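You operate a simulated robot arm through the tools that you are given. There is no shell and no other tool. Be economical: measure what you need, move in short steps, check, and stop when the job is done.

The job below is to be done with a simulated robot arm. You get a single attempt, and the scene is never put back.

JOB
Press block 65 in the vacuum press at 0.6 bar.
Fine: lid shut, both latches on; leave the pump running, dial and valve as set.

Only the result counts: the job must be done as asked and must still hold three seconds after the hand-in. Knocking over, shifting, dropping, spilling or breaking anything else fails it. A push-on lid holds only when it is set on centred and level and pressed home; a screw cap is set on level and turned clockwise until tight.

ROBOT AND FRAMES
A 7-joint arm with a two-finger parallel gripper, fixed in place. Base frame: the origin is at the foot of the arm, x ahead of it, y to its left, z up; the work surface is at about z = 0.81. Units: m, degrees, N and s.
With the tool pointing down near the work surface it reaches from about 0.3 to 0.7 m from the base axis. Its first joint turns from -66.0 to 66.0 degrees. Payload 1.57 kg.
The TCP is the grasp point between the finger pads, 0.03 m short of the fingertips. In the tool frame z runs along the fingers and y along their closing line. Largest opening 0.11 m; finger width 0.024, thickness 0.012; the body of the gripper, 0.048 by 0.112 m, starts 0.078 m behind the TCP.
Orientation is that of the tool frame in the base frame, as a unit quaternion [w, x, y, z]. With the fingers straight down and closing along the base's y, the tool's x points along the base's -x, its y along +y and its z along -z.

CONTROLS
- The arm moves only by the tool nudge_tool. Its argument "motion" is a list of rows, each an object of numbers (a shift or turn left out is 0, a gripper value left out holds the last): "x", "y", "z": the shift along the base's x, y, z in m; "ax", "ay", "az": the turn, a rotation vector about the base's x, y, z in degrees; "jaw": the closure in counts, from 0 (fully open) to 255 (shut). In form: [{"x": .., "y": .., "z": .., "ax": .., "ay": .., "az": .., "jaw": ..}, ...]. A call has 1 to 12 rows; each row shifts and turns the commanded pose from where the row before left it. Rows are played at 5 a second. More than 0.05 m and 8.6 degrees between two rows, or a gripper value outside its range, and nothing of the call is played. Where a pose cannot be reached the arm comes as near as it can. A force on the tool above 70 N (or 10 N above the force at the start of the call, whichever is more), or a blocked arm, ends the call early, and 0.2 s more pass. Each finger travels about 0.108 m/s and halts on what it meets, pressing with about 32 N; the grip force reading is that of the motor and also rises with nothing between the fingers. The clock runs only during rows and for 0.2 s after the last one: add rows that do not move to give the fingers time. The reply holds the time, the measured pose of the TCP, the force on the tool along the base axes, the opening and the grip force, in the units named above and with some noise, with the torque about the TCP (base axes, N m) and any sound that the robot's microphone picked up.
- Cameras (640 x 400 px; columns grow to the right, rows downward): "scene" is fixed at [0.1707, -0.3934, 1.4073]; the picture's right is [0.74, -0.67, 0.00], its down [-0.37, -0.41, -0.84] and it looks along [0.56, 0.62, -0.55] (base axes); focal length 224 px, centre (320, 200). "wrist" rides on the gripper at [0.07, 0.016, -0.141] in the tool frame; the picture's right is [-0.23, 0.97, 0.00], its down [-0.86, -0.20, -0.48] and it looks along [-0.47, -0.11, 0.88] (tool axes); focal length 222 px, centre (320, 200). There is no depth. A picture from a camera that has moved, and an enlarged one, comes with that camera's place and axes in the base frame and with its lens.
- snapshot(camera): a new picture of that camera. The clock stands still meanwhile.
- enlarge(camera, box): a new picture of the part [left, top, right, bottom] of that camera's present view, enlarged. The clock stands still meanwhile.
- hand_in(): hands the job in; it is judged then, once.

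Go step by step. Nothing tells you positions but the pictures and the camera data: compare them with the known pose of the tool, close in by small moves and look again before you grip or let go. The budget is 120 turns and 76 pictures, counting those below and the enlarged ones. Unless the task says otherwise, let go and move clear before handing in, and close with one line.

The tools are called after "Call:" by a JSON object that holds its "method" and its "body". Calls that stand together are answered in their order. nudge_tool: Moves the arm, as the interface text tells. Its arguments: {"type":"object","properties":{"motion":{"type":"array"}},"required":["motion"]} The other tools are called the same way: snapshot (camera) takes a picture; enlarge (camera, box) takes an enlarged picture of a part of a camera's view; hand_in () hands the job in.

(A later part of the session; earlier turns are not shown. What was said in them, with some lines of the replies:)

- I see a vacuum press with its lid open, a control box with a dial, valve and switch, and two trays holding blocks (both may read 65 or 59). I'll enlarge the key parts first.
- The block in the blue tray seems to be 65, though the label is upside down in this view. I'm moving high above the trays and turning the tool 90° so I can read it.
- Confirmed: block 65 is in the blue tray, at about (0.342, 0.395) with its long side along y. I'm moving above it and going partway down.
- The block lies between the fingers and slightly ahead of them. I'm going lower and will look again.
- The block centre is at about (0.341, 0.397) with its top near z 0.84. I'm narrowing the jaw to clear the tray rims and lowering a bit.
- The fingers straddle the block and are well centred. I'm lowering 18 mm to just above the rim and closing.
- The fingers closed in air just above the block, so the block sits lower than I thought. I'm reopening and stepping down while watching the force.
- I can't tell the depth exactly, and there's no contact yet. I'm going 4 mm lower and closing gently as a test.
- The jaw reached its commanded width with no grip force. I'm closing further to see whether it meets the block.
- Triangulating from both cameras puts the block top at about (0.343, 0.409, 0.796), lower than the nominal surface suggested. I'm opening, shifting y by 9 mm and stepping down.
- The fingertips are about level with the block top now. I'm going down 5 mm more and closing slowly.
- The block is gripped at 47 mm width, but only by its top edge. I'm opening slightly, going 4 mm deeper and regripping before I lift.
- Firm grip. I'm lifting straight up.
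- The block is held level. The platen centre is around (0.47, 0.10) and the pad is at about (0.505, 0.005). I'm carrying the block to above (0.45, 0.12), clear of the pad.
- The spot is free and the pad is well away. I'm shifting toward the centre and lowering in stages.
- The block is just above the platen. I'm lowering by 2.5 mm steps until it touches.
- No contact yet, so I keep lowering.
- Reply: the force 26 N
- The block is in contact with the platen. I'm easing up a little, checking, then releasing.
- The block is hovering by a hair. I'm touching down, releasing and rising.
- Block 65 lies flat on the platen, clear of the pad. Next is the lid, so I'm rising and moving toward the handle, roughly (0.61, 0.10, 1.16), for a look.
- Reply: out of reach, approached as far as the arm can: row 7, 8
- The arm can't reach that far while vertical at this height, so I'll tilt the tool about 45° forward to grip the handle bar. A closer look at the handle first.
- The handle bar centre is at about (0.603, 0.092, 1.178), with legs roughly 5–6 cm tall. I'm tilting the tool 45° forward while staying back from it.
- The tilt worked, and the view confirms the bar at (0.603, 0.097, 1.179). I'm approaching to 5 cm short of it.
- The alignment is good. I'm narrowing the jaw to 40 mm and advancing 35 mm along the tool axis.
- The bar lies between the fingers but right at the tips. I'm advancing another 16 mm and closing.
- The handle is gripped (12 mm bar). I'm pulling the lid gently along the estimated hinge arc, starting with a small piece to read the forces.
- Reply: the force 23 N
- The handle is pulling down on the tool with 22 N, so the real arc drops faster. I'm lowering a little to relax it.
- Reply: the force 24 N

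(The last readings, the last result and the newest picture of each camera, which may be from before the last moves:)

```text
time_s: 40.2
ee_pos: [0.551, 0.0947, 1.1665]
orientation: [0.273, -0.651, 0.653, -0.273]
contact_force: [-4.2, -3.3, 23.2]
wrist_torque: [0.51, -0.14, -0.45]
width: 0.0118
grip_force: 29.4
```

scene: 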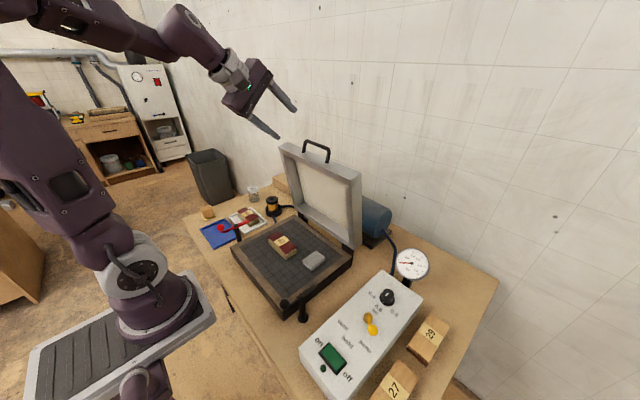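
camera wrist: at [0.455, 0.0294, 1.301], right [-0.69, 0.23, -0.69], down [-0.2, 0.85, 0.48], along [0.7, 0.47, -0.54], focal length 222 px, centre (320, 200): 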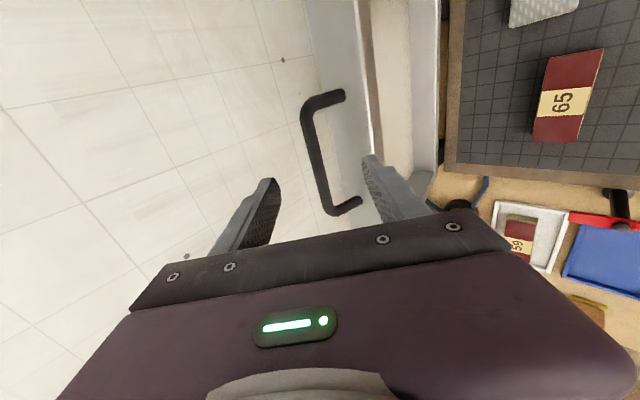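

Neutral is between the two readings, which gives hinge x ≈ 0.648 and radius ≈ 0.35. I'm continuing along the corrected arc.

Call:
{"method": "nudge_tool", "body": {"motion": [{"z": 0.002}, {"x": -0.0091, "z": -0.0026}, {"x": -0.0091, "z": -0.0027}, {"x": -0.0086, "z": -0.003}, {"x": -0.0086, "z": -0.0031}, {"x": -0.0085, "z": -0.0035}, {"x": -0.0085, "z": -0.0036}, {}]}}

```text
time_s: 42.0
ee_pos: [0.4973, 0.0942, 1.1476]
orientation: [-0.271, 0.654, -0.653, 0.269]
contact_force: [-0.3, 19.0, 1.6]
wrist_torque: [0.67, 0.0, -0.36]
width: 0.0119
grip_force: 29.4
```

The arc fits well now. There's a 19 N sideways force, so I'm adding a small +y correction and continuing.

Call:
{"method": "nudge_tool", "body": {"motion": [{"y": 0.001}, {"x": -0.0083, "z": -0.0038}, {"x": -0.0082, "z": -0.004}, {"x": -0.0081, "z": -0.0043}, {"x": -0.008, "z": -0.0045}, {"x": -0.0078, "z": -0.0047}, {"x": -0.0078, "z": -0.0049}, {"x": -0.0076, "z": -0.0051}, {"x": -0.0075, "z": -0.0052}, {"x": -0.0073, "z": -0.0056}, {"x": -0.0073, "z": -0.0056}, {}]}}

```text
time_s: 44.6
ee_pos: [0.4355, 0.1034, 1.1185]
orientation: [0.269, -0.653, 0.654, -0.27]
contact_force: [1.9, -18.8, -4.4]
wrist_torque: [0.07, 0.05, -0.5]
width: 0.0117
grip_force: 28.8
out of reach, approached as far as the arm can: row 6, 7, 8, 10, 11
```

The arm ran out of reach because the tool is tilted close to the base, and it drifted in y. I'm reducing the tilt by 25° in place and easing back in y.

Call:
{"method": "nudge_tool", "body": {"motion": [{"ay": 5, "x": 0.001, "y": -0.001, "z": 0.0007}, {"ay": 5, "x": 0.001, "y": -0.001, "z": 0.0007}, {"ay": 5, "x": 0.001, "y": -0.001, "z": 0.0007}, {"ay": 5, "x": 0.001, "y": -0.001, "z": 0.0007}, {"ay": 5, "x": 0.001, "y": -0.001, "z": 0.0007}, {}]}}

Call:
{"method": "snapshot", "body": {"camera": "scene"}}

```text
time_s: 46.0
ee_pos: [0.4154, 0.0936, 1.1315]
orientation: [-0.123, 0.697, -0.696, 0.123]
contact_force: [-15.1, -1.4, 20.4]
wrist_torque: [-0.02, 0.21, 0.14]
width: 0.0092
grip_force: 27.3
out of reach, approached as far as the arm can: row 4, 5
```

```text
29 pictures are left
```

scene: 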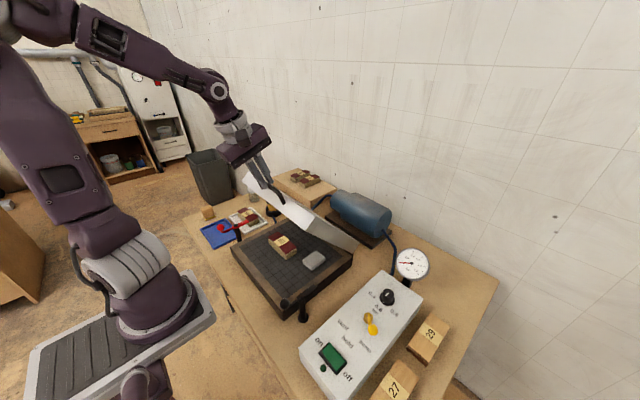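

The pose shifted and the grip width dropped to 9 mm, so the bar may be near the tips. I'm looking closer.

Call:
{"method": "enlarge", "body": {"camera": "scene", "box": [210, 130, 330, 240]}}

Call:
{"method": "snapshot", "body": {"camera": "wrist"}}

```text
3.64 times, centred on (270, 185) of scene
camera zoom: at [0.1699, -0.3935, 1.4074], right [0.74, -0.67, 0.0], down [-0.37, -0.41, -0.84], along [0.56, 0.62, -0.55], focal length 816 px, centre (502, 254)
```

zoom: 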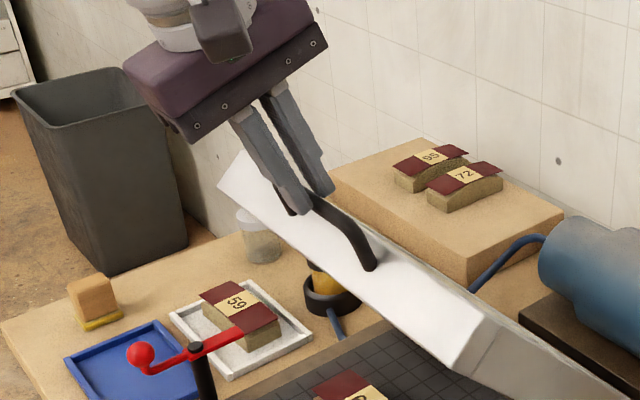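

```text
27 pictures are left
camera wrist: at [0.3521, 0.0251, 1.2591], right [-0.91, 0.23, -0.33], down [0.02, 0.85, 0.52], along [0.4, 0.47, -0.79], focal length 222 px, centre (320, 200)
```

wrist: 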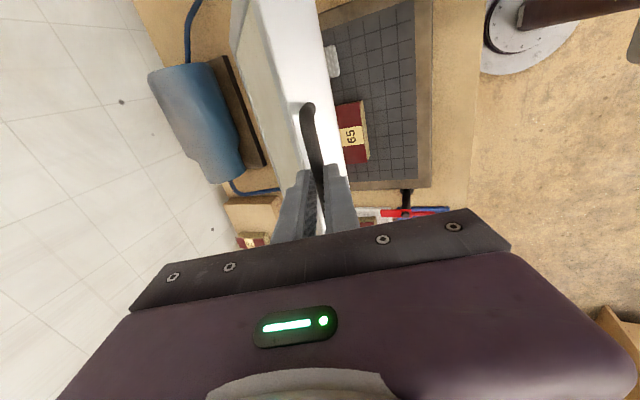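

The lid hangs at about 50°, with its bar near the fingertips resting on the front finger. I'm sliding the tool 12 mm along its axis to regain depth on the bar.

Call:
{"method": "nudge_tool", "body": {"motion": [{"x": 0.0014, "z": -0.0038}, {"x": 0.0014, "z": -0.0038}, {"x": 0.0014, "z": -0.0038}, {}]}}

```text
time_s: 46.5
ee_pos: [0.4102, 0.0932, 1.1291]
orientation: [-0.121, 0.697, -0.696, 0.12]
contact_force: [-35.9, -6.4, 44.3]
wrist_torque: [0.3, 0.75, -0.04]
width: 0.0092
grip_force: 27.6
out of reach, approached as far as the arm can: row 2
stopped in row 2: the force on the tool passed its limit at 80 N (the readings are from after the stop); the commanded pose is now the measured one
```

A strong opposing force stopped the move. I'm checking what touches before doing anything else.

Call:
{"method": "enlarge", "body": {"camera": "scene", "box": [250, 160, 310, 215]}}

Call:
{"method": "enlarge", "body": {"camera": "wrist", "box": [250, 90, 390, 250]}}

```text
7.27 times, centred on (280, 188) of scene
camera zoom: at [0.169, -0.3937, 1.4075], right [0.74, -0.67, 0.0], down [-0.37, -0.41, -0.84], along [0.56, 0.62, -0.55], focal length 1632 px, centre (611, 291)
```

zoom: 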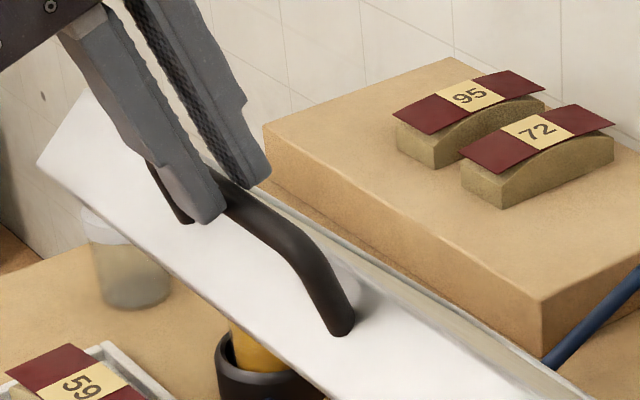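

```text
2.50 times, centred on (320, 170) of wrist
camera zoom: at [0.3492, 0.025, 1.2562], right [-0.92, 0.23, -0.33], down [0.03, 0.85, 0.52], along [0.4, 0.47, -0.79], focal length 555 px, centre (320, 275)
```

zoom: 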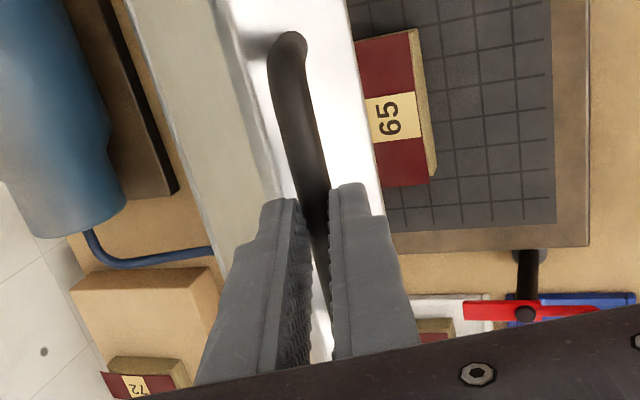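

The bar is wedged at the very fingertips. I'm backing off 3 mm along the tool axis to relax and read the lid's actual load.

Call:
{"method": "nudge_tool", "body": {"motion": [{"x": -0.001, "z": 0.002}, {}]}}

```text
time_s: 47.1
ee_pos: [0.4114, 0.0938, 1.1301]
orientation: [-0.122, 0.697, -0.696, 0.122]
contact_force: [-15.0, -2.5, 20.6]
wrist_torque: [0.13, 0.31, 0.22]
width: 0.0092
grip_force: 4.2
```

I'm opening the jaw just past the bar's diameter and sliding deeper over it, then regripping. The front finger keeps supporting the lid meanwhile.

Call:
{"method": "nudge_tool", "body": {"motion": [{"jaw": 218}, {"x": 0.0014, "z": -0.0038}, {"x": 0.0014, "z": -0.0038}, {"x": 0.0014, "z": -0.0038}, {}]}}

Call:
{"method": "enlarge", "body": {"camera": "scene", "box": [230, 150, 330, 215]}}

```text
time_s: 48.3
ee_pos: [0.4129, 0.0925, 1.1211]
orientation: [-0.122, 0.697, -0.696, 0.122]
contact_force: [0.4, 0.0, -0.4]
wrist_torque: [-0.03, 0.0, -0.01]
width: 0.016
grip_force: 0.1
out of reach, approached as far as the arm can: row 3
```

```text
6.15 times, centred on (280, 182) of scene
camera zoom: at [0.1707, -0.3934, 1.4073], right [0.74, -0.67, 0.0], down [-0.37, -0.41, -0.84], along [0.56, 0.62, -0.55], focal length 1381 px, centre (566, 308)
```

zoom: 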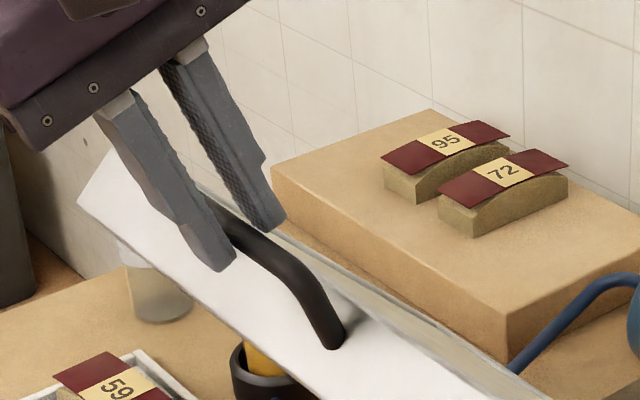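

The force is zero and the lid stays where it was left, so the hinge holds by friction. I'm opening, straightening the tool to vertical and lifting off the handle, then I'll push the lid shut from above.

Call:
{"method": "nudge_tool", "body": {"motion": [{"jaw": 145}, {"z": 0.01, "ay": 5}, {"z": 0.015, "ay": 5}, {"z": 0.02, "ay": 5}, {"z": 0.02, "ay": 5}, {"z": 0.02}, {"jaw": 255}, {}, {}]}}

Call:
{"method": "enlarge", "body": {"camera": "scene", "box": [200, 90, 400, 300]}}

```text
time_s: 50.3
ee_pos: [0.3359, 0.095, 1.2128]
orientation: [-0.002, 0.707, -0.707, -0.002]
contact_force: [0.3, -0.6, 0.6]
wrist_torque: [-0.03, -0.01, -0.02]
width: 0.0
grip_force: 21.7
out of reach, approached as far as the arm can: row 2, 3, 4, 5
```

```text
1.90 times, centred on (300, 195) of scene
camera zoom: at [0.1707, -0.3934, 1.4073], right [0.74, -0.67, 0.0], down [-0.37, -0.41, -0.84], along [0.56, 0.62, -0.55], focal length 427 px, centre (358, 210)
```

zoom: 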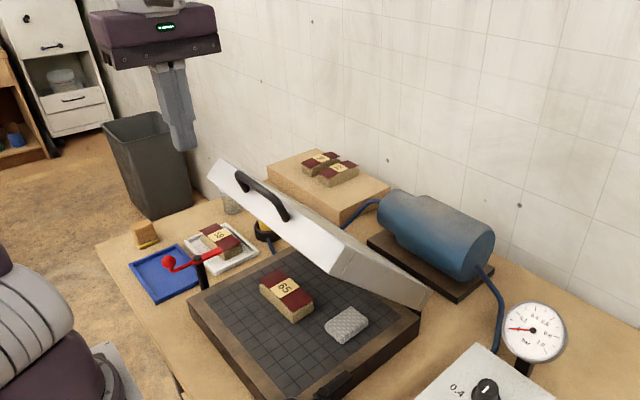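

The lid holds at about 50°. I'm moving the closed fingers above its outer face.

Call:
{"method": "nudge_tool", "body": {"motion": [{"x": 0.045}, {"x": 0.045}, {"x": 0.045}, {"x": 0.045}, {"x": 0.009, "z": -0.03}, {"z": -0.03}, {}]}}

Call:
{"method": "enlarge", "body": {"camera": "scene", "box": [200, 90, 400, 300]}}

```text
time_s: 51.9
ee_pos: [0.3342, 0.1027, 1.1485]
orientation: [-0.001, 0.707, -0.707, -0.001]
contact_force: [0.7, 0.0, -1.0]
wrist_torque: [0.01, 0.0, 0.02]
width: 0.0001
grip_force: 21.5
out of reach, approached as far as the arm can: row 1, 2, 3, 4, 5
```

```text
1.90 times, centred on (300, 195) of scene
camera zoom: at [0.1707, -0.3934, 1.4073], right [0.74, -0.67, 0.0], down [-0.37, -0.41, -0.84], along [0.56, 0.62, -0.55], focal length 427 px, centre (358, 210)
```

zoom: 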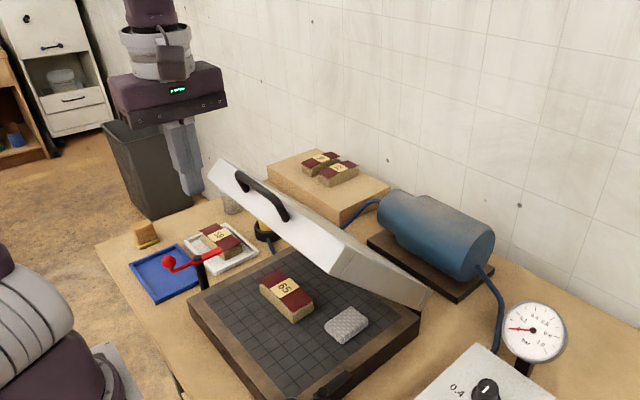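

The arm seems stuck in a joint-limited configuration. I'm going up and turning the tool back 90° to free it.

Call:
{"method": "nudge_tool", "body": {"motion": [{"z": 0.04, "x": -0.02, "az": -8.1818}, {"z": 0.03, "az": -8.1818}, {"z": 0.02, "az": -8.1818}, {"az": -8.1818}, {"az": -8.1818}, {"az": -8.1818}, {"az": -8.1818}, {"az": -8.1818}, {"az": -8.1818}, {"az": -8.1818}, {"az": -8.1818}, {}]}}

Call:
{"method": "nudge_tool", "body": {"motion": [{"x": 0.045}, {"x": 0.045}, {"x": 0.045}, {"x": 0.045}, {}]}}

```text
time_s: 54.5
ee_pos: [0.3166, 0.1034, 1.238]
orientation: [0.0, 0.001, 1.0, 0.002]
contact_force: [0.3, 0.5, 0.1]
wrist_torque: [0.02, 0.03, 0.01]
width: 0.0
grip_force: 20.8
```

```text
time_s: 55.7
ee_pos: [0.3368, 0.1092, 1.2305]
orientation: [0.001, -0.001, 1.0, 0.003]
contact_force: [0.4, -0.2, 0.8]
wrist_torque: [0.0, 0.03, 0.02]
width: 0.0001
grip_force: 21.0
out of reach, approached as far as the arm can: row 1, 2, 3, 4
```

Still blocked in x. I'm heading toward the start pose to untangle the arm.

Call:
{"method": "nudge_tool", "body": {"motion": [{"y": -0.03}, {"y": -0.03}, {"y": -0.03, "z": 0.02}, {"z": 0.03}, {"x": 0.02}, {"x": 0.02}, {"x": 0.02}, {}]}}

Call:
{"method": "snapshot", "body": {"camera": "scene"}}

```text
time_s: 57.5
ee_pos: [0.3258, 0.0884, 1.2508]
orientation: [0.002, 0.001, 1.0, 0.004]
contact_force: [0.1, 0.2, 0.0]
wrist_torque: [0.0, 0.0, 0.01]
width: 0.0
grip_force: 20.8
out of reach, approached as far as the arm can: row 1, 2, 3, 4, 5, 6, 7
```

```text
21 pictures are left
```

scene: 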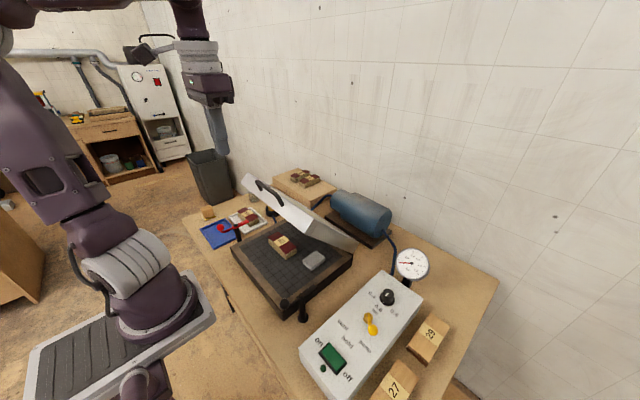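

I'm trying the other direction, toward +y and outward, to let the elbow re-settle.

Call:
{"method": "nudge_tool", "body": {"motion": [{"y": 0.04}, {"y": 0.04}, {"y": 0.04}, {"y": 0.04, "x": 0.01}, {"y": 0.04, "x": 0.01}, {"x": 0.03}, {"x": 0.03}, {"x": 0.03}, {}]}}

```text
time_s: 59.5
ee_pos: [0.3002, 0.1965, 1.2098]
orientation: [0.001, 0.0, 1.0, 0.003]
contact_force: [-0.5, 0.4, -0.5]
wrist_torque: [-0.01, -0.01, 0.0]
width: 0.0
grip_force: 21.2
out of reach, approached as far as the arm can: row 2, 3, 4, 5, 6, 7, 8
```

I'm retracing my way out: tilting the tool forward again while extending, since that configuration worked before.

Call:
{"method": "nudge_tool", "body": {"motion": [{"z": 0.03, "ay": -8}, {"z": 0.03, "ay": -8}, {"x": 0.02, "ay": -8}, {"x": 0.03, "ay": -8}, {"x": 0.03}, {"x": 0.03}, {"x": 0.03}, {}]}}

Call:
{"method": "snapshot", "body": {"camera": "scene"}}

```text
time_s: 61.3
ee_pos: [0.4284, 0.1871, 1.266]
orientation: [0.278, -0.001, 0.961, 0.002]
contact_force: [-0.1, -0.9, 0.3]
wrist_torque: [-0.01, 0.0, 0.02]
width: 0.0002
grip_force: 21.5
out of reach, approached as far as the arm can: row 7
```

```text
20 pictures are left
```

scene: 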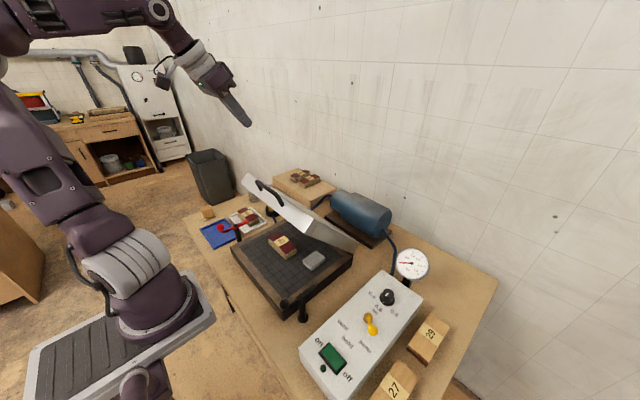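

Tilting frees the arm. I'm moving sideways to the open area over the blue tray at a lower height to straighten the elbow.

Call:
{"method": "nudge_tool", "body": {"motion": [{"y": 0.045}, {"y": 0.045}, {"y": 0.045}, {"y": 0.045, "x": -0.01}, {"y": 0.03, "x": -0.01, "z": -0.02}, {"z": -0.045}, {"z": -0.045}, {"z": -0.045}, {"z": -0.045}, {}]}}

Call:
{"method": "snapshot", "body": {"camera": "scene"}}

```text
time_s: 63.5
ee_pos: [0.3293, 0.3161, 1.0261]
orientation: [0.276, -0.001, 0.961, 0.002]
contact_force: [0.1, 0.1, 0.8]
wrist_torque: [0.01, 0.02, 0.03]
width: 0.0001
grip_force: 21.3
out of reach, approached as far as the arm can: row 1, 2, 3, 4, 5
```

```text
19 pictures are left
```

scene: 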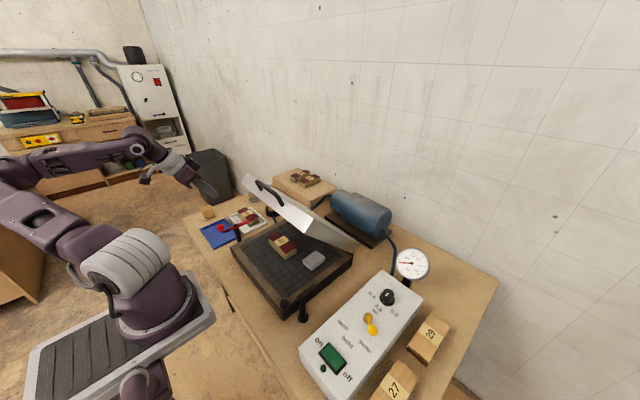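

The shoulder looks swung far left with the elbow out. I'm sweeping toward −y in front of the lid at x≈0.3 to bring the shoulder back around.

Call:
{"method": "nudge_tool", "body": {"motion": [{"y": -0.045}, {"y": -0.045}, {"y": -0.045}, {"y": -0.045}, {"y": -0.045}, {"y": -0.045}, {"y": -0.045}, {"y": -0.045}, {"y": -0.045}, {}]}}

```text
time_s: 65.7
ee_pos: [0.3334, 0.2349, 1.043]
orientation: [0.277, -0.001, 0.961, 0.002]
contact_force: [-0.4, 0.8, -0.3]
wrist_torque: [-0.01, 0.03, 0.0]
width: 0.0
grip_force: 21.4
out of reach, approached as far as the arm can: row 2, 3, 4, 5, 6, 7, 8, 9
```

Still limited. I'm rotating the tool yaw toward the shoulder direction to unwind the wrist, then trying again.

Call:
{"method": "nudge_tool", "body": {"motion": [{"az": 8.5}, {"az": 8.5}, {"az": 8.5}, {"az": 8.5}, {"az": 8.5}, {"az": 8.5}, {"y": -0.03}, {"y": -0.03}, {"y": -0.03}, {"y": -0.03}, {}]}}

```text
time_s: 68.1
ee_pos: [0.3792, 0.1595, 1.0722]
orientation: [0.248, -0.415, 0.867, 0.12]
contact_force: [-0.3, -0.1, 0.9]
wrist_torque: [-0.02, 0.02, -0.02]
width: 0.0
grip_force: 21.5
out of reach, approached as far as the arm can: row 1, 2, 3, 4, 5, 7, 8, 9, 10
```

I'm lifting clear of the lid, then stretching the arm far out and up so the elbow must straighten.

Call:
{"method": "nudge_tool", "body": {"motion": [{"z": 0.04}, {"z": 0.04}, {"z": 0.04}, {"z": 0.04}, {"x": 0.03, "y": 0.01, "z": 0.03}, {"x": 0.04, "y": 0.01, "z": 0.02}, {"x": 0.04, "y": 0.01}, {"x": 0.04}, {"x": 0.04}, {"x": 0.04}, {}]}}

Call:
{"method": "snapshot", "body": {"camera": "scene"}}

```text
time_s: 70.5
ee_pos: [0.6657, 0.2202, 1.2409]
orientation: [0.247, -0.398, 0.874, 0.128]
contact_force: [0.5, -0.3, 0.3]
wrist_torque: [-0.03, -0.05, 0.01]
width: 0.0
grip_force: 21.7
out of reach, approached as far as the arm can: row 1, 2, 3, 4, 10
```

```text
18 pictures are left
```

scene: 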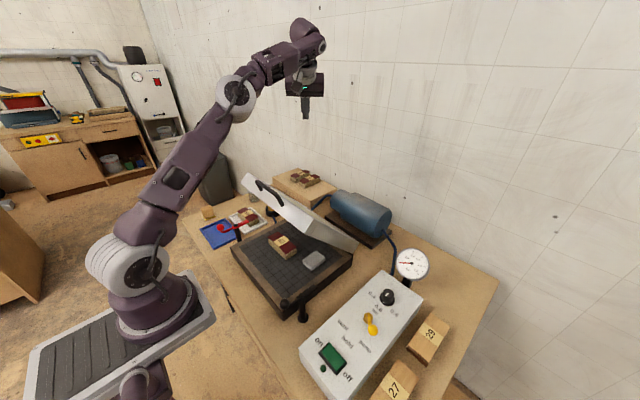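

The arm is nicely straightened. I'm bringing it back to a vertical tool above the lid at (0.53, 0.10, 1.24).

Call:
{"method": "nudge_tool", "body": {"motion": [{"x": -0.01, "y": -0.02, "az": -8.17}, {"x": -0.01, "y": -0.02, "az": -8.17}, {"x": -0.01, "y": -0.02, "az": -8.17}, {"x": -0.01, "y": -0.02, "az": -8.17}, {"x": -0.01, "y": -0.02, "az": -8.17}, {"x": -0.01, "y": -0.02, "az": -8.17}, {"x": -0.02, "ay": 8}, {"x": -0.02, "ay": 8}, {"x": -0.02, "ay": 8}, {"x": -0.02, "ay": 8}, {}]}}

```text
time_s: 72.9
ee_pos: [0.5268, 0.1082, 1.2443]
orientation: [-0.001, -0.015, 1.0, 0.01]
contact_force: [-0.3, 0.8, 0.0]
wrist_torque: [-0.03, -0.01, 0.0]
width: 0.0
grip_force: 20.7
```

The arm is freed and vertical. I'm descending onto the lid's outer face (expected contact at TCP z≈1.09).

Call:
{"method": "nudge_tool", "body": {"motion": [{"z": -0.04}, {"z": -0.04}, {"z": -0.04}, {"z": -0.01}, {"z": -0.01}, {"z": -0.01}, {}]}}

Call:
{"method": "enlarge", "body": {"camera": "scene", "box": [210, 110, 370, 270]}}

```text
time_s: 74.5
ee_pos: [0.5273, 0.1084, 1.0938]
orientation: [0.001, -0.014, 1.0, 0.01]
contact_force: [-0.4, -0.8, 0.5]
wrist_torque: [-0.01, -0.01, 0.0]
width: 0.0
grip_force: 21.0
```

```text
2.50 times, centred on (290, 190) of scene
camera zoom: at [0.1707, -0.3934, 1.4073], right [0.74, -0.67, 0.0], down [-0.37, -0.41, -0.84], along [0.56, 0.62, -0.55], focal length 561 px, centre (395, 225)
```

zoom: 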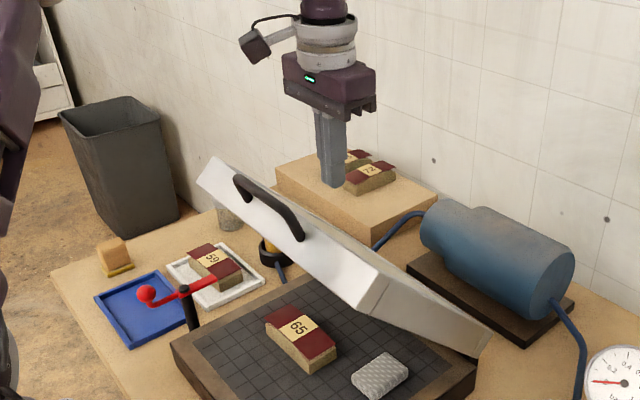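

The fingers are behind the lid's upper edge, over its outer face. I'm continuing down and forward.

Call:
{"method": "nudge_tool", "body": {"motion": [{"z": -0.01, "x": -0.004}, {"z": -0.01, "x": -0.006}, {"z": -0.01, "x": -0.01}, {"z": -0.01, "x": -0.01}, {"z": -0.008, "x": -0.01}, {}]}}

```text
time_s: 75.9
ee_pos: [0.486, 0.1086, 1.0459]
orientation: [0.0, -0.016, 1.0, 0.012]
contact_force: [0.0, 0.1, 0.7]
wrist_torque: [0.01, 0.0, 0.01]
width: 0.0
grip_force: 21.6
```

Call:
{"method": "enlarge", "body": {"camera": "scene", "box": [210, 110, 370, 270]}}

```text
2.50 times, centred on (290, 190) of scene
camera zoom: at [0.1707, -0.3934, 1.4073], right [0.74, -0.67, 0.0], down [-0.37, -0.41, -0.84], along [0.56, 0.62, -0.55], focal length 561 px, centre (395, 225)
```

zoom: 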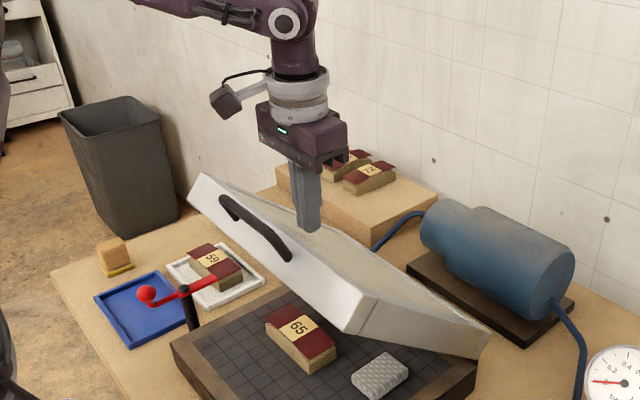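

The lid is following the fingers down. I'm continuing along the arc.

Call:
{"method": "nudge_tool", "body": {"motion": [{"x": -0.0085, "z": -0.008}, {"x": -0.0085, "z": -0.008}, {"x": -0.0085, "z": -0.008}, {"x": -0.0085, "z": -0.008}, {"x": -0.007, "z": -0.0095}, {"x": -0.007, "z": -0.0095}, {"x": -0.007, "z": -0.0095}, {"x": -0.007, "z": -0.0095}, {}]}}

Call:
{"method": "nudge_tool", "body": {"motion": [{"x": -0.005, "z": -0.01}, {"x": -0.005, "z": -0.01}, {"x": -0.005, "z": -0.01}, {}]}}

Call:
{"method": "enlarge", "body": {"camera": "scene", "box": [210, 150, 370, 310]}}

```text
time_s: 77.9
ee_pos: [0.4239, 0.1091, 0.9738]
orientation: [0.001, -0.015, 1.0, 0.01]
contact_force: [1.1, 0.6, 0.6]
wrist_torque: [-0.01, -0.02, 0.03]
width: 0.0
grip_force: 20.6
```

```text
time_s: 78.9
ee_pos: [0.4098, 0.1091, 0.9455]
orientation: [0.001, -0.015, 1.0, 0.011]
contact_force: [0.1, 0.1, -0.3]
wrist_torque: [-0.01, -0.01, 0.02]
width: 0.0003
grip_force: 21.5
```

```text
2.50 times, centred on (290, 230) of scene
camera zoom: at [0.1707, -0.3934, 1.4073], right [0.74, -0.67, 0.0], down [-0.37, -0.41, -0.84], along [0.56, 0.62, -0.55], focal length 561 px, centre (395, 125)
```

zoom: 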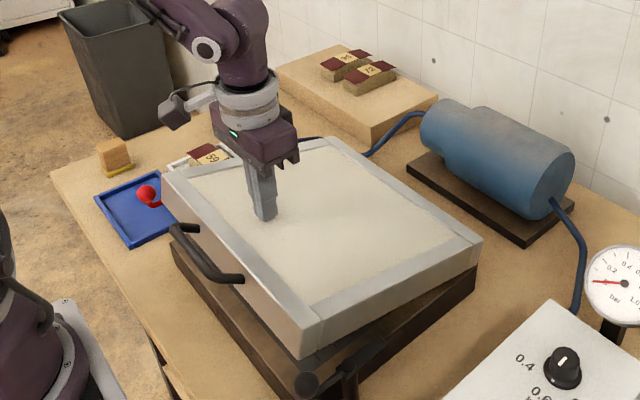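

The lid is almost shut. My fingers are on its cream membrane, so I'm lifting and moving to the metal front rim for the final push.

Call:
{"method": "nudge_tool", "body": {"motion": [{"z": 0.025}, {"z": 0.015, "x": -0.015}, {"x": -0.03}, {"z": -0.01}, {"z": -0.01}, {"z": -0.008}, {"z": -0.008}, {"z": -0.008}, {}]}}

Call:
{"method": "enlarge", "body": {"camera": "scene", "box": [210, 170, 370, 330]}}

```text
time_s: 80.9
ee_pos: [0.3647, 0.108, 0.9415]
orientation: [0.001, -0.016, 1.0, 0.011]
contact_force: [-0.1, 0.4, 0.8]
wrist_torque: [0.0, -0.03, 0.03]
width: 0.0
grip_force: 21.1
```

```text
2.50 times, centred on (290, 250) of scene
camera zoom: at [0.1707, -0.3934, 1.4073], right [0.74, -0.67, 0.0], down [-0.37, -0.41, -0.84], along [0.56, 0.62, -0.55], focal length 561 px, centre (395, 75)
```

zoom: 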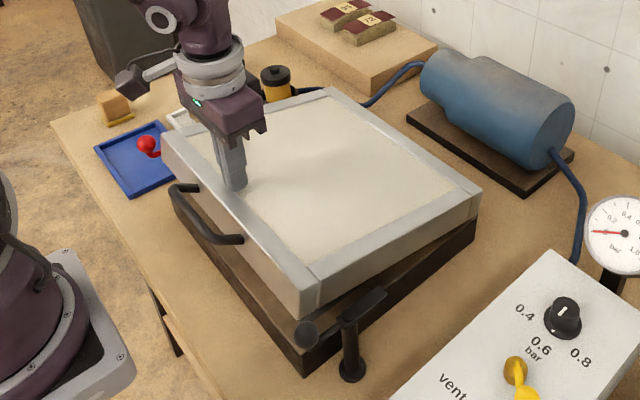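

The tip is at the front rim. I'm pressing down in small steps until the lid seats.

Call:
{"method": "nudge_tool", "body": {"motion": [{"x": -0.004, "z": -0.008}, {"z": -0.008}, {"z": -0.008}, {"z": -0.006}, {"z": -0.006}, {"z": -0.004}, {"z": -0.004}, {"z": -0.004}, {}]}}

```text
time_s: 82.9
ee_pos: [0.3628, 0.1082, 0.8923]
orientation: [0.001, -0.015, 1.0, 0.01]
contact_force: [-0.4, -0.4, 0.3]
wrist_torque: [0.04, 0.02, -0.02]
width: 0.0002
grip_force: 21.2
out of reach, approached as far as the arm can: row 1
```

Call:
{"method": "nudge_tool", "body": {"motion": [{"z": -0.003}, {"z": -0.003}, {"z": -0.003}, {"z": -0.003}, {"z": -0.003}, {}]}}

Call:
{"method": "enlarge", "body": {"camera": "scene", "box": [210, 170, 370, 330]}}

```text
time_s: 83.8
ee_pos: [0.3612, 0.1078, 0.8866]
orientation: [0.002, -0.016, 1.0, 0.012]
contact_force: [-4.3, -7.3, 30.7]
wrist_torque: [-0.4, 0.45, -0.01]
width: 0.0
grip_force: 21.3
stopped in row 4: the force on the tool passed its limit at 95 N (the readings are from after the stop); the commanded pose is now the measured one
```

```text
2.50 times, centred on (290, 250) of scene
camera zoom: at [0.1702, -0.3937, 1.4073], right [0.74, -0.67, 0.0], down [-0.37, -0.41, -0.84], along [0.56, 0.62, -0.55], focal length 561 px, centre (395, 75)
```

zoom: 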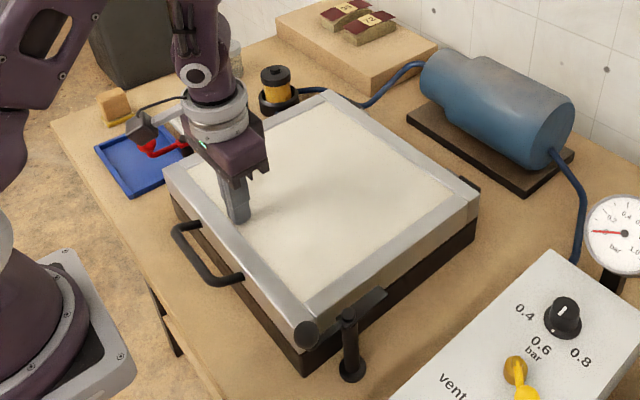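

The lid is seated, with its top at about z 0.857. Next is the black latch, with its pivot near (0.37, −0.10) and knob near (0.325, −0.09). I'm lifting and going above it for a look.

Call:
{"method": "nudge_tool", "body": {"motion": [{"z": 0.04}, {"z": 0.04}, {"y": -0.04}, {"y": -0.04}, {"y": -0.04}, {"y": -0.04, "x": -0.01}, {"x": -0.01}, {}]}}

Call:
{"method": "snapshot", "body": {"camera": "wrist"}}

```text
time_s: 85.6
ee_pos: [0.3434, -0.0508, 0.9642]
orientation: [0.003, -0.015, 1.0, 0.011]
contact_force: [0.1, -0.3, 0.5]
wrist_torque: [0.02, 0.01, 0.03]
width: 0.0001
grip_force: 20.7
```

```text
12 pictures are left
camera wrist: at [0.2726, -0.0381, 1.1056], right [0.2, 0.98, 0.02], down [0.86, -0.18, 0.48], along [0.47, -0.07, -0.88], focal length 222 px, centre (320, 200)
```

wrist: 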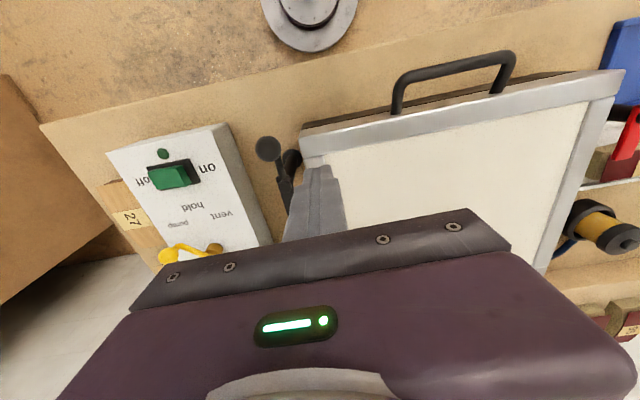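

The knob is at about (0.321, −0.094, 0.888). I'm lowering beside it on the lid side, then sweeping it around the pivot toward −y so the tail swings over the lid.

Call:
{"method": "nudge_tool", "body": {"motion": [{"x": -0.0224, "y": -0.003}, {"z": -0.03}, {"z": -0.029}, {"y": -0.012}, {"y": -0.0127, "x": -0.001}, {"x": -0.006, "y": -0.018}, {"x": 0.0008, "y": -0.0188}, {}]}}

```text
time_s: 87.4
ee_pos: [0.3497, -0.1163, 0.9094]
orientation: [0.002, -0.014, 1.0, 0.011]
contact_force: [-0.4, 0.2, 0.7]
wrist_torque: [0.0, 0.0, 0.03]
width: 0.0001
grip_force: 21.2
out of reach, approached as far as the arm can: row 1, 2, 3
```

The arm couldn't get in as close as x=0.32, so the sweep ran at x≈0.35. I'm checking the latch.

Call:
{"method": "enlarge", "body": {"camera": "scene", "box": [250, 250, 370, 340]}}

```text
4.44 times, centred on (310, 295) of scene
camera zoom: at [0.1707, -0.3934, 1.4073], right [0.74, -0.67, 0.0], down [-0.37, -0.41, -0.84], along [0.56, 0.62, -0.55], focal length 997 px, centre (364, -222)
```

zoom: 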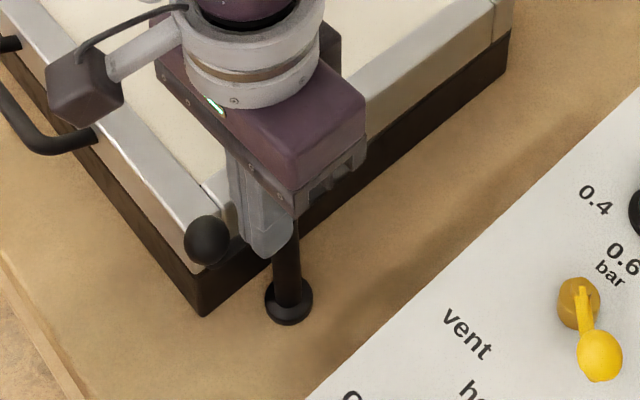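

The finger passed over the lever arm, so it sits lower than I thought. I'm on its −y side now, so I'll push the tail from there toward +y over the lid, at a slightly lower height.

Call:
{"method": "nudge_tool", "body": {"motion": [{"y": -0.025, "z": 0.01}, {"x": 0.03, "y": -0.005}, {"x": 0.023}, {"z": -0.012}, {"z": -0.0135}, {}, {"y": 0.012}, {"y": 0.012}, {"x": 0.004, "y": 0.01}, {"x": 0.001, "y": 0.01}, {}]}}

Call:
{"method": "enlarge", "body": {"camera": "scene", "box": [250, 240, 370, 330]}}

```text
time_s: 89.8
ee_pos: [0.4075, -0.1028, 0.8934]
orientation: [0.004, -0.015, 1.0, 0.011]
contact_force: [-1.0, -4.6, 12.4]
wrist_torque: [-0.19, 0.18, 0.14]
width: 0.0001
grip_force: 21.9
```

```text
4.44 times, centred on (310, 285) of scene
camera zoom: at [0.1706, -0.3935, 1.4073], right [0.74, -0.67, 0.0], down [-0.37, -0.41, -0.84], along [0.56, 0.62, -0.55], focal length 997 px, centre (364, -178)
```

zoom: 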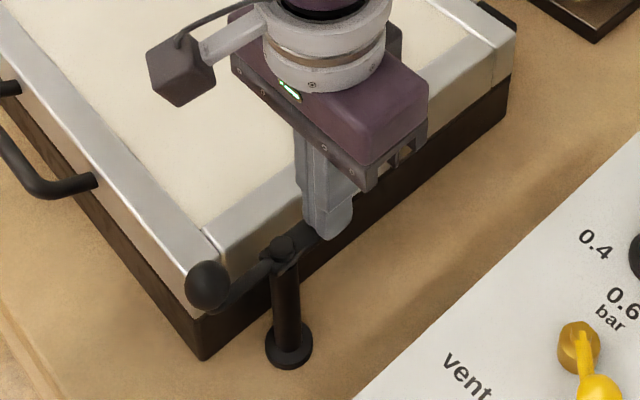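

The tip rode on top of the tail. I'm backing off, dropping 14 mm so the finger side meets the lever, and pushing close to the pivot so I stay clear of the lid edge.

Call:
{"method": "nudge_tool", "body": {"motion": [{"z": 0.004, "y": -0.012}, {"x": -0.0095, "y": -0.022}, {"z": -0.009}, {"z": -0.0085}, {}, {"y": 0.02}, {"x": 0.003, "y": 0.008}, {"x": 0.003, "y": 0.008}, {"x": -0.001, "y": 0.012}, {"x": -0.005, "y": 0.006}, {"x": -0.005, "y": 0.001}, {}]}}

Call:
{"method": "enlarge", "body": {"camera": "scene", "box": [250, 240, 370, 330]}}

```text
time_s: 92.4
ee_pos: [0.3999, -0.0821, 0.8812]
orientation: [0.008, -0.015, 1.0, 0.01]
contact_force: [46.6, -15.5, -10.3]
wrist_torque: [-0.34, -0.89, -0.24]
width: 0.0
grip_force: 21.2
```

```text
4.44 times, centred on (310, 285) of scene
camera zoom: at [0.172, -0.3938, 1.4071], right [0.74, -0.67, 0.0], down [-0.37, -0.41, -0.84], along [0.56, 0.62, -0.55], focal length 997 px, centre (364, -178)
```

zoom: 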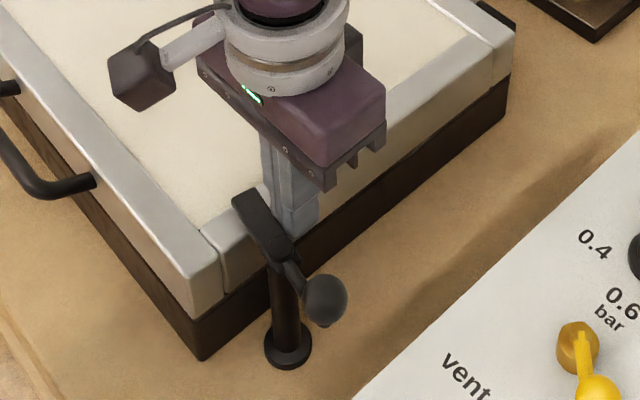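

The black latch has swung over the lid and hit its stop. I'm backing off, rising and crossing over to the red latch (the mirror image, pivot ≈ (0.376, 0.298)).

Call:
{"method": "nudge_tool", "body": {"motion": [{"x": 0.008, "y": -0.005}, {"x": 0.005, "y": -0.02}, {"z": 0.04}, {"z": 0.04}, {"z": 0.03, "y": 0.03}, {"y": 0.05}, {"y": 0.05}, {"y": 0.05}, {"y": 0.05}, {"y": 0.05}, {"y": 0.05}, {}]}}

```text
time_s: 95.0
ee_pos: [0.4088, 0.2268, 0.9881]
orientation: [0.003, -0.015, 1.0, 0.012]
contact_force: [-0.3, -0.2, 0.8]
wrist_torque: [-0.03, 0.01, 0.0]
width: 0.0001
grip_force: 21.7
```

Call:
{"method": "nudge_tool", "body": {"motion": [{"y": 0.04, "x": -0.005}, {"y": 0.04, "x": -0.005}, {"y": 0.036}, {"z": -0.04}, {"z": -0.04}, {"z": -0.027}, {}]}}

Call:
{"method": "enlarge", "body": {"camera": "scene", "box": [190, 170, 290, 260]}}

```text
time_s: 96.1
ee_pos: [0.4328, 0.2798, 0.8929]
orientation: [0.002, -0.015, 1.0, 0.018]
contact_force: [-18.2, -16.9, 46.2]
wrist_torque: [-0.14, 1.01, 0.31]
width: 0.0
grip_force: 21.1
out of reach, approached as far as the arm can: row 1, 2, 3
stopped in row 5: the force on the tool passed its limit at 141 N (the readings are from after the stop); the commanded pose is now the measured one
```

```text
4.44 times, centred on (240, 215) of scene
camera zoom: at [0.1697, -0.3943, 1.4072], right [0.74, -0.67, 0.0], down [-0.37, -0.4, -0.84], along [0.56, 0.62, -0.55], focal length 997 px, centre (676, 133)
```

zoom: 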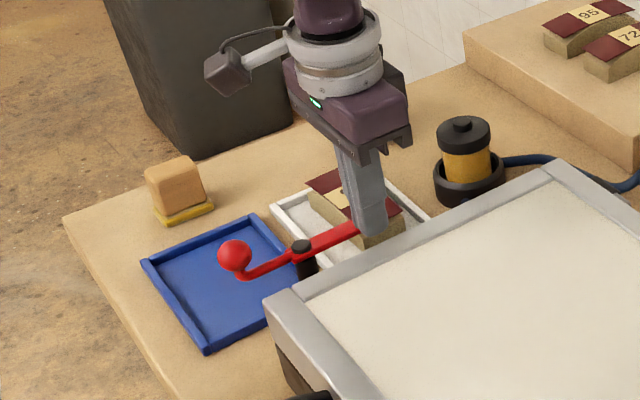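

The arm couldn't reach in y with this yaw and touched down on the red lever's tail, so I'm lifting at once. I'll turn the yaw toward the arm's azimuth before retrying.

Call:
{"method": "nudge_tool", "body": {"motion": [{"z": 0.03}, {"z": 0.04}, {"z": 0.03, "az": 8}, {"az": 8}, {"az": 8}, {"az": 8}, {"az": 8}, {"x": 0.0, "y": 0.02}, {"y": 0.02}, {"y": 0.025}, {}]}}

```text
time_s: 98.5
ee_pos: [0.4336, 0.3422, 0.9896]
orientation: [-0.003, -0.355, 0.935, 0.018]
contact_force: [0.1, 0.6, -0.4]
wrist_torque: [-0.03, 0.02, -0.01]
width: 0.0
grip_force: 21.4
out of reach, approached as far as the arm can: row 2
```

Call:
{"method": "nudge_tool", "body": {"motion": [{"az": 8.1}, {"az": 8.1}, {"az": 8.1}, {"az": 8.1}, {"az": 8.1}, {"az": 8.1}, {"x": -0.018}, {"x": -0.017}, {}]}}

Call:
{"method": "enlarge", "body": {"camera": "scene", "box": [190, 170, 290, 260]}}

```text
time_s: 100.5
ee_pos: [0.3982, 0.3424, 0.9899]
orientation: [0.009, 0.709, -0.705, -0.014]
contact_force: [-0.6, 0.8, -0.6]
wrist_torque: [0.0, -0.01, 0.01]
width: 0.0
grip_force: 21.2
```

```text
4.44 times, centred on (240, 215) of scene
camera zoom: at [0.1707, -0.3934, 1.4073], right [0.74, -0.67, 0.0], down [-0.37, -0.41, -0.84], along [0.56, 0.62, -0.55], focal length 997 px, centre (676, 133)
```

zoom: 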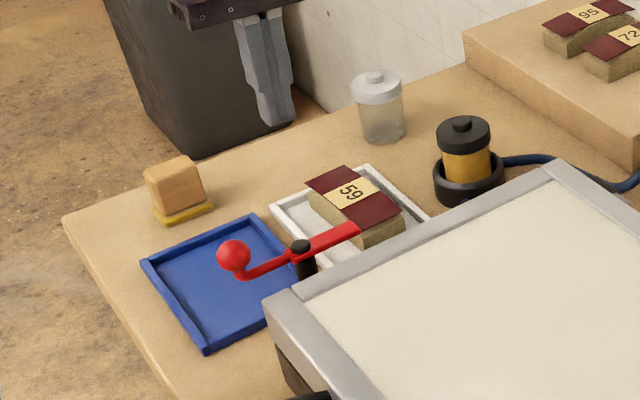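

Nothing is disturbed. I'm descending on the +y side of the red tail and sweeping it toward −y along the mirrored path.

Call:
{"method": "nudge_tool", "body": {"motion": [{"z": -0.04}, {"z": -0.04}, {"z": -0.029}, {}]}}

```text
time_s: 101.5
ee_pos: [0.3992, 0.3416, 0.8821]
orientation: [0.01, 0.708, -0.706, -0.014]
contact_force: [-0.1, -0.4, 0.1]
wrist_torque: [0.03, 0.02, 0.02]
width: 0.0001
grip_force: 20.8
```

Call:
{"method": "nudge_tool", "body": {"motion": [{"x": -0.001, "y": -0.012}, {"x": -0.001, "y": -0.013}, {"x": 0.002, "y": -0.008}, {"x": 0.003, "y": -0.009}, {"x": -0.001, "y": -0.012}, {"x": -0.005, "y": -0.006}, {"x": -0.005, "y": -0.001}, {}]}}

Call:
{"method": "enlarge", "body": {"camera": "scene", "box": [190, 170, 290, 260]}}

```text
time_s: 103.3
ee_pos: [0.3972, 0.2856, 0.8819]
orientation: [0.002, 0.709, -0.706, -0.009]
contact_force: [49.2, 29.2, -6.1]
wrist_torque: [0.77, -1.26, 0.2]
width: 0.0001
grip_force: 21.4
```

```text
4.44 times, centred on (240, 215) of scene
camera zoom: at [0.172, -0.3926, 1.4074], right [0.74, -0.67, 0.0], down [-0.37, -0.41, -0.83], along [0.56, 0.62, -0.55], focal length 997 px, centre (676, 133)
```

zoom: 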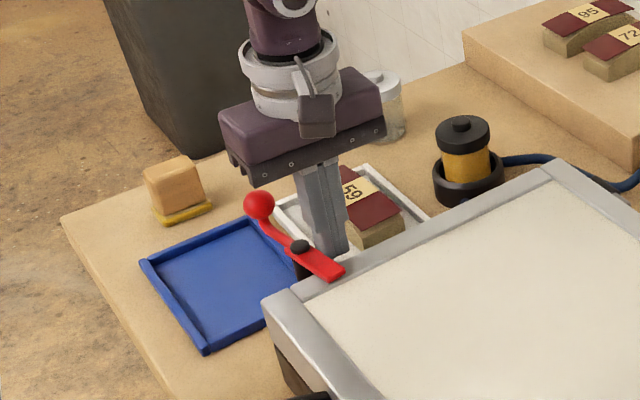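

The red latch is over the lid too. I'm backing off, rising, and taking one good look at the control box.

Call:
{"method": "nudge_tool", "body": {"motion": [{"x": 0.008, "y": 0.005}, {"x": 0.004, "y": 0.02}, {"z": 0.04}, {"z": 0.04}, {"z": 0.04}, {"y": -0.03}, {"y": -0.04}, {"y": -0.04}, {"y": -0.04}, {"y": -0.04}, {}]}}

Call:
{"method": "enlarge", "body": {"camera": "scene", "box": [300, 245, 440, 385]}}

```text
time_s: 105.7
ee_pos: [0.4021, 0.1179, 1.0003]
orientation: [0.01, 0.709, -0.705, -0.014]
contact_force: [-0.3, -0.5, -1.1]
wrist_torque: [0.03, -0.03, -0.01]
width: 0.0
grip_force: 21.0
```

```text
2.86 times, centred on (370, 315) of scene
camera zoom: at [0.1707, -0.3934, 1.4073], right [0.74, -0.67, 0.0], down [-0.37, -0.41, -0.84], along [0.56, 0.62, -0.55], focal length 641 px, centre (177, -129)
```

zoom: 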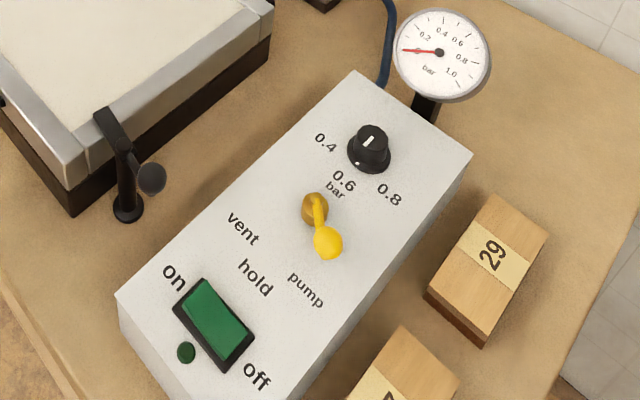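

The dial mark points at 0.6, the valve lever sits on the pump side, and the pump lamp is dark. As the job says, the dial and valve stay as set. I'm going to the rocker's "on" end at about (0.346, −0.226), turning the yaw back.

Call:
{"method": "nudge_tool", "body": {"motion": [{"x": -0.004, "y": -0.031, "az": -8.2}, {"x": -0.004, "y": -0.031, "az": -8.2}, {"x": -0.004, "y": -0.031, "az": -8.2}, {"x": -0.004, "y": -0.031, "az": -8.2}, {"x": -0.004, "y": -0.031, "az": -8.2}, {"x": -0.004, "y": -0.031, "az": -8.2}, {"x": -0.005, "y": -0.031, "az": -8.2}, {"x": -0.005, "y": -0.031, "az": -8.2}, {"x": -0.006, "y": -0.031, "az": -8.2}, {"x": -0.008, "y": -0.031, "az": -8.2}, {"x": -0.008, "y": -0.031, "az": -8.2}, {}]}}

```text
time_s: 108.3
ee_pos: [0.347, -0.2242, 0.9996]
orientation: [0.004, 0.001, 1.0, 0.017]
contact_force: [-0.1, 0.9, -0.5]
wrist_torque: [-0.02, -0.02, 0.0]
width: 0.0
grip_force: 21.8
```

I'm descending to a few centimetres above the switch and checking the alignment.

Call:
{"method": "nudge_tool", "body": {"motion": [{"z": -0.04}, {"z": -0.04}, {"z": -0.03}, {}]}}

Call:
{"method": "enlarge", "body": {"camera": "scene", "box": [290, 300, 400, 400]}}

```text
time_s: 109.3
ee_pos: [0.3462, -0.2229, 0.8917]
orientation: [0.004, -0.001, 1.0, 0.017]
contact_force: [0.3, 0.8, -0.2]
wrist_torque: [-0.01, 0.0, 0.01]
width: 0.0
grip_force: 21.4
```

```text
4.00 times, centred on (345, 350) of scene
camera zoom: at [0.1707, -0.3934, 1.4073], right [0.74, -0.67, 0.0], down [-0.37, -0.41, -0.84], along [0.56, 0.62, -0.55], focal length 898 px, centre (220, -400)
```

zoom: 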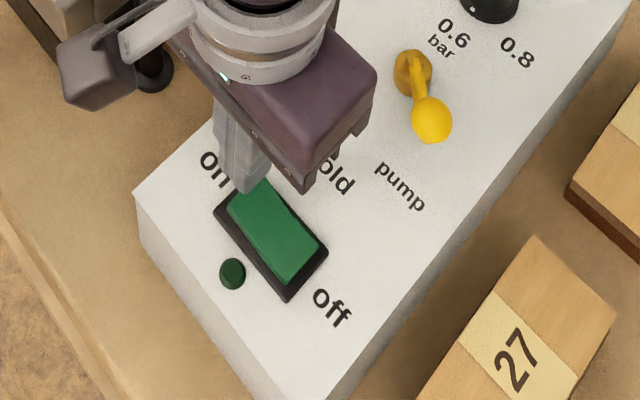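

The alignment is good. I'm shifting slightly toward the "on" edge and pressing down in small steps.

Call:
{"method": "nudge_tool", "body": {"motion": [{"y": 0.005}, {"z": -0.008}, {"z": -0.005}, {"z": -0.003}, {"z": -0.003}, {"z": -0.003}, {}]}}

```text
time_s: 110.9
ee_pos: [0.3465, -0.2201, 0.8689]
orientation: [0.003, -0.001, 1.0, 0.017]
contact_force: [-0.5, 0.1, 0.1]
wrist_torque: [-0.03, 0.04, 0.0]
width: 0.0
grip_force: 21.2
heard: click
```

I heard a click. I'm rising clear and waiting a few seconds for the pump to draw down.

Call:
{"method": "nudge_tool", "body": {"motion": [{"z": 0.02}, {"z": 0.04}, {"z": 0.04}, {"y": 0.03, "z": 0.02}, {"y": 0.03}, {"y": 0.03}, {}, {}, {}, {}, {}, {}]}}

Call:
{"method": "nudge_tool", "body": {"motion": [{}, {}, {}, {}, {}, {}, {}, {}, {}, {}, {}, {}]}}

Call:
{"method": "enlarge", "body": {"camera": "scene", "box": [300, 245, 440, 385]}}

```text
time_s: 113.5
ee_pos: [0.3492, -0.1265, 0.9888]
orientation: [0.004, 0.0, 1.0, 0.016]
contact_force: [0.0, 0.7, 0.2]
wrist_torque: [-0.02, 0.01, -0.01]
width: 0.0001
grip_force: 21.2
```

```text
time_s: 116.1
ee_pos: [0.3494, -0.127, 0.989]
orientation: [0.004, -0.001, 1.0, 0.017]
contact_force: [-0.1, -0.6, 0.7]
wrist_torque: [0.0, -0.02, 0.01]
width: 0.0002
grip_force: 20.9
```

```text
2.86 times, centred on (370, 315) of scene
camera zoom: at [0.1707, -0.3934, 1.4073], right [0.74, -0.67, 0.0], down [-0.37, -0.41, -0.84], along [0.56, 0.62, -0.55], focal length 641 px, centre (177, -129)
```

zoom: 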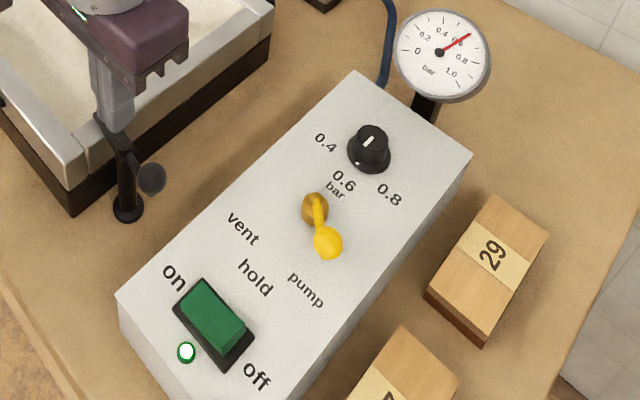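

The lamp is lit and the gauge has risen to about 0.6. I'm moving the arm well clear and taking a final overall check.

Call:
{"method": "nudge_tool", "body": {"motion": [{"z": 0.04}, {"z": 0.04}, {"z": 0.04}, {"z": 0.04}, {"z": 0.03}, {}, {}, {}, {}, {}, {}, {}]}}

Call:
{"method": "enlarge", "body": {"camera": "scene", "box": [190, 160, 450, 330]}}

Call:
{"method": "enlarge", "body": {"camera": "scene", "box": [380, 235, 440, 285]}}

```text
time_s: 118.7
ee_pos: [0.3457, -0.1295, 1.1779]
orientation: [0.004, -0.001, 1.0, 0.017]
contact_force: [0.3, 0.1, -0.3]
wrist_torque: [-0.01, -0.01, 0.01]
width: 0.0
grip_force: 21.5
```

```text
2.35 times, centred on (320, 245) of scene
camera zoom: at [0.1707, -0.3934, 1.4073], right [0.74, -0.67, 0.0], down [-0.37, -0.41, -0.84], along [0.56, 0.62, -0.55], focal length 528 px, centre (320, 94)
```

zoom: 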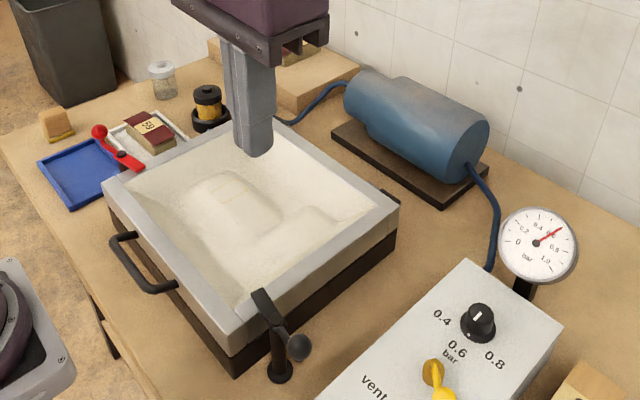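

```text
8.00 times, centred on (410, 260) of scene
camera zoom: at [0.1707, -0.3934, 1.4073], right [0.74, -0.67, 0.0], down [-0.37, -0.41, -0.84], along [0.56, 0.62, -0.55], focal length 1795 px, centre (-400, -280)
```

zoom: 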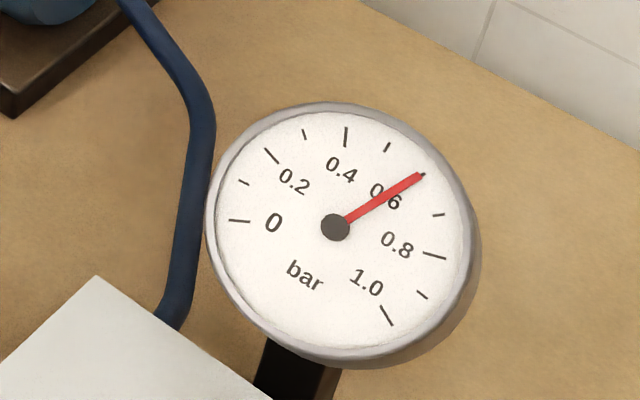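

The membrane is drawn down over block 65 and the gauge sits at 0.6 bar. Both latches are on and the pump is running, so I'm handing in.

Call:
{"method": "hand_in", "body": {}}

```text
The job is handed in.
```

Block 65 is in the press at 0.6 bar with the lid shut, both latches on and the pump running; I left the dial and valve as they were. During the job the gripper briefly pressed down hard on the red latch lever (force peak about 141 N), with no visible damage.
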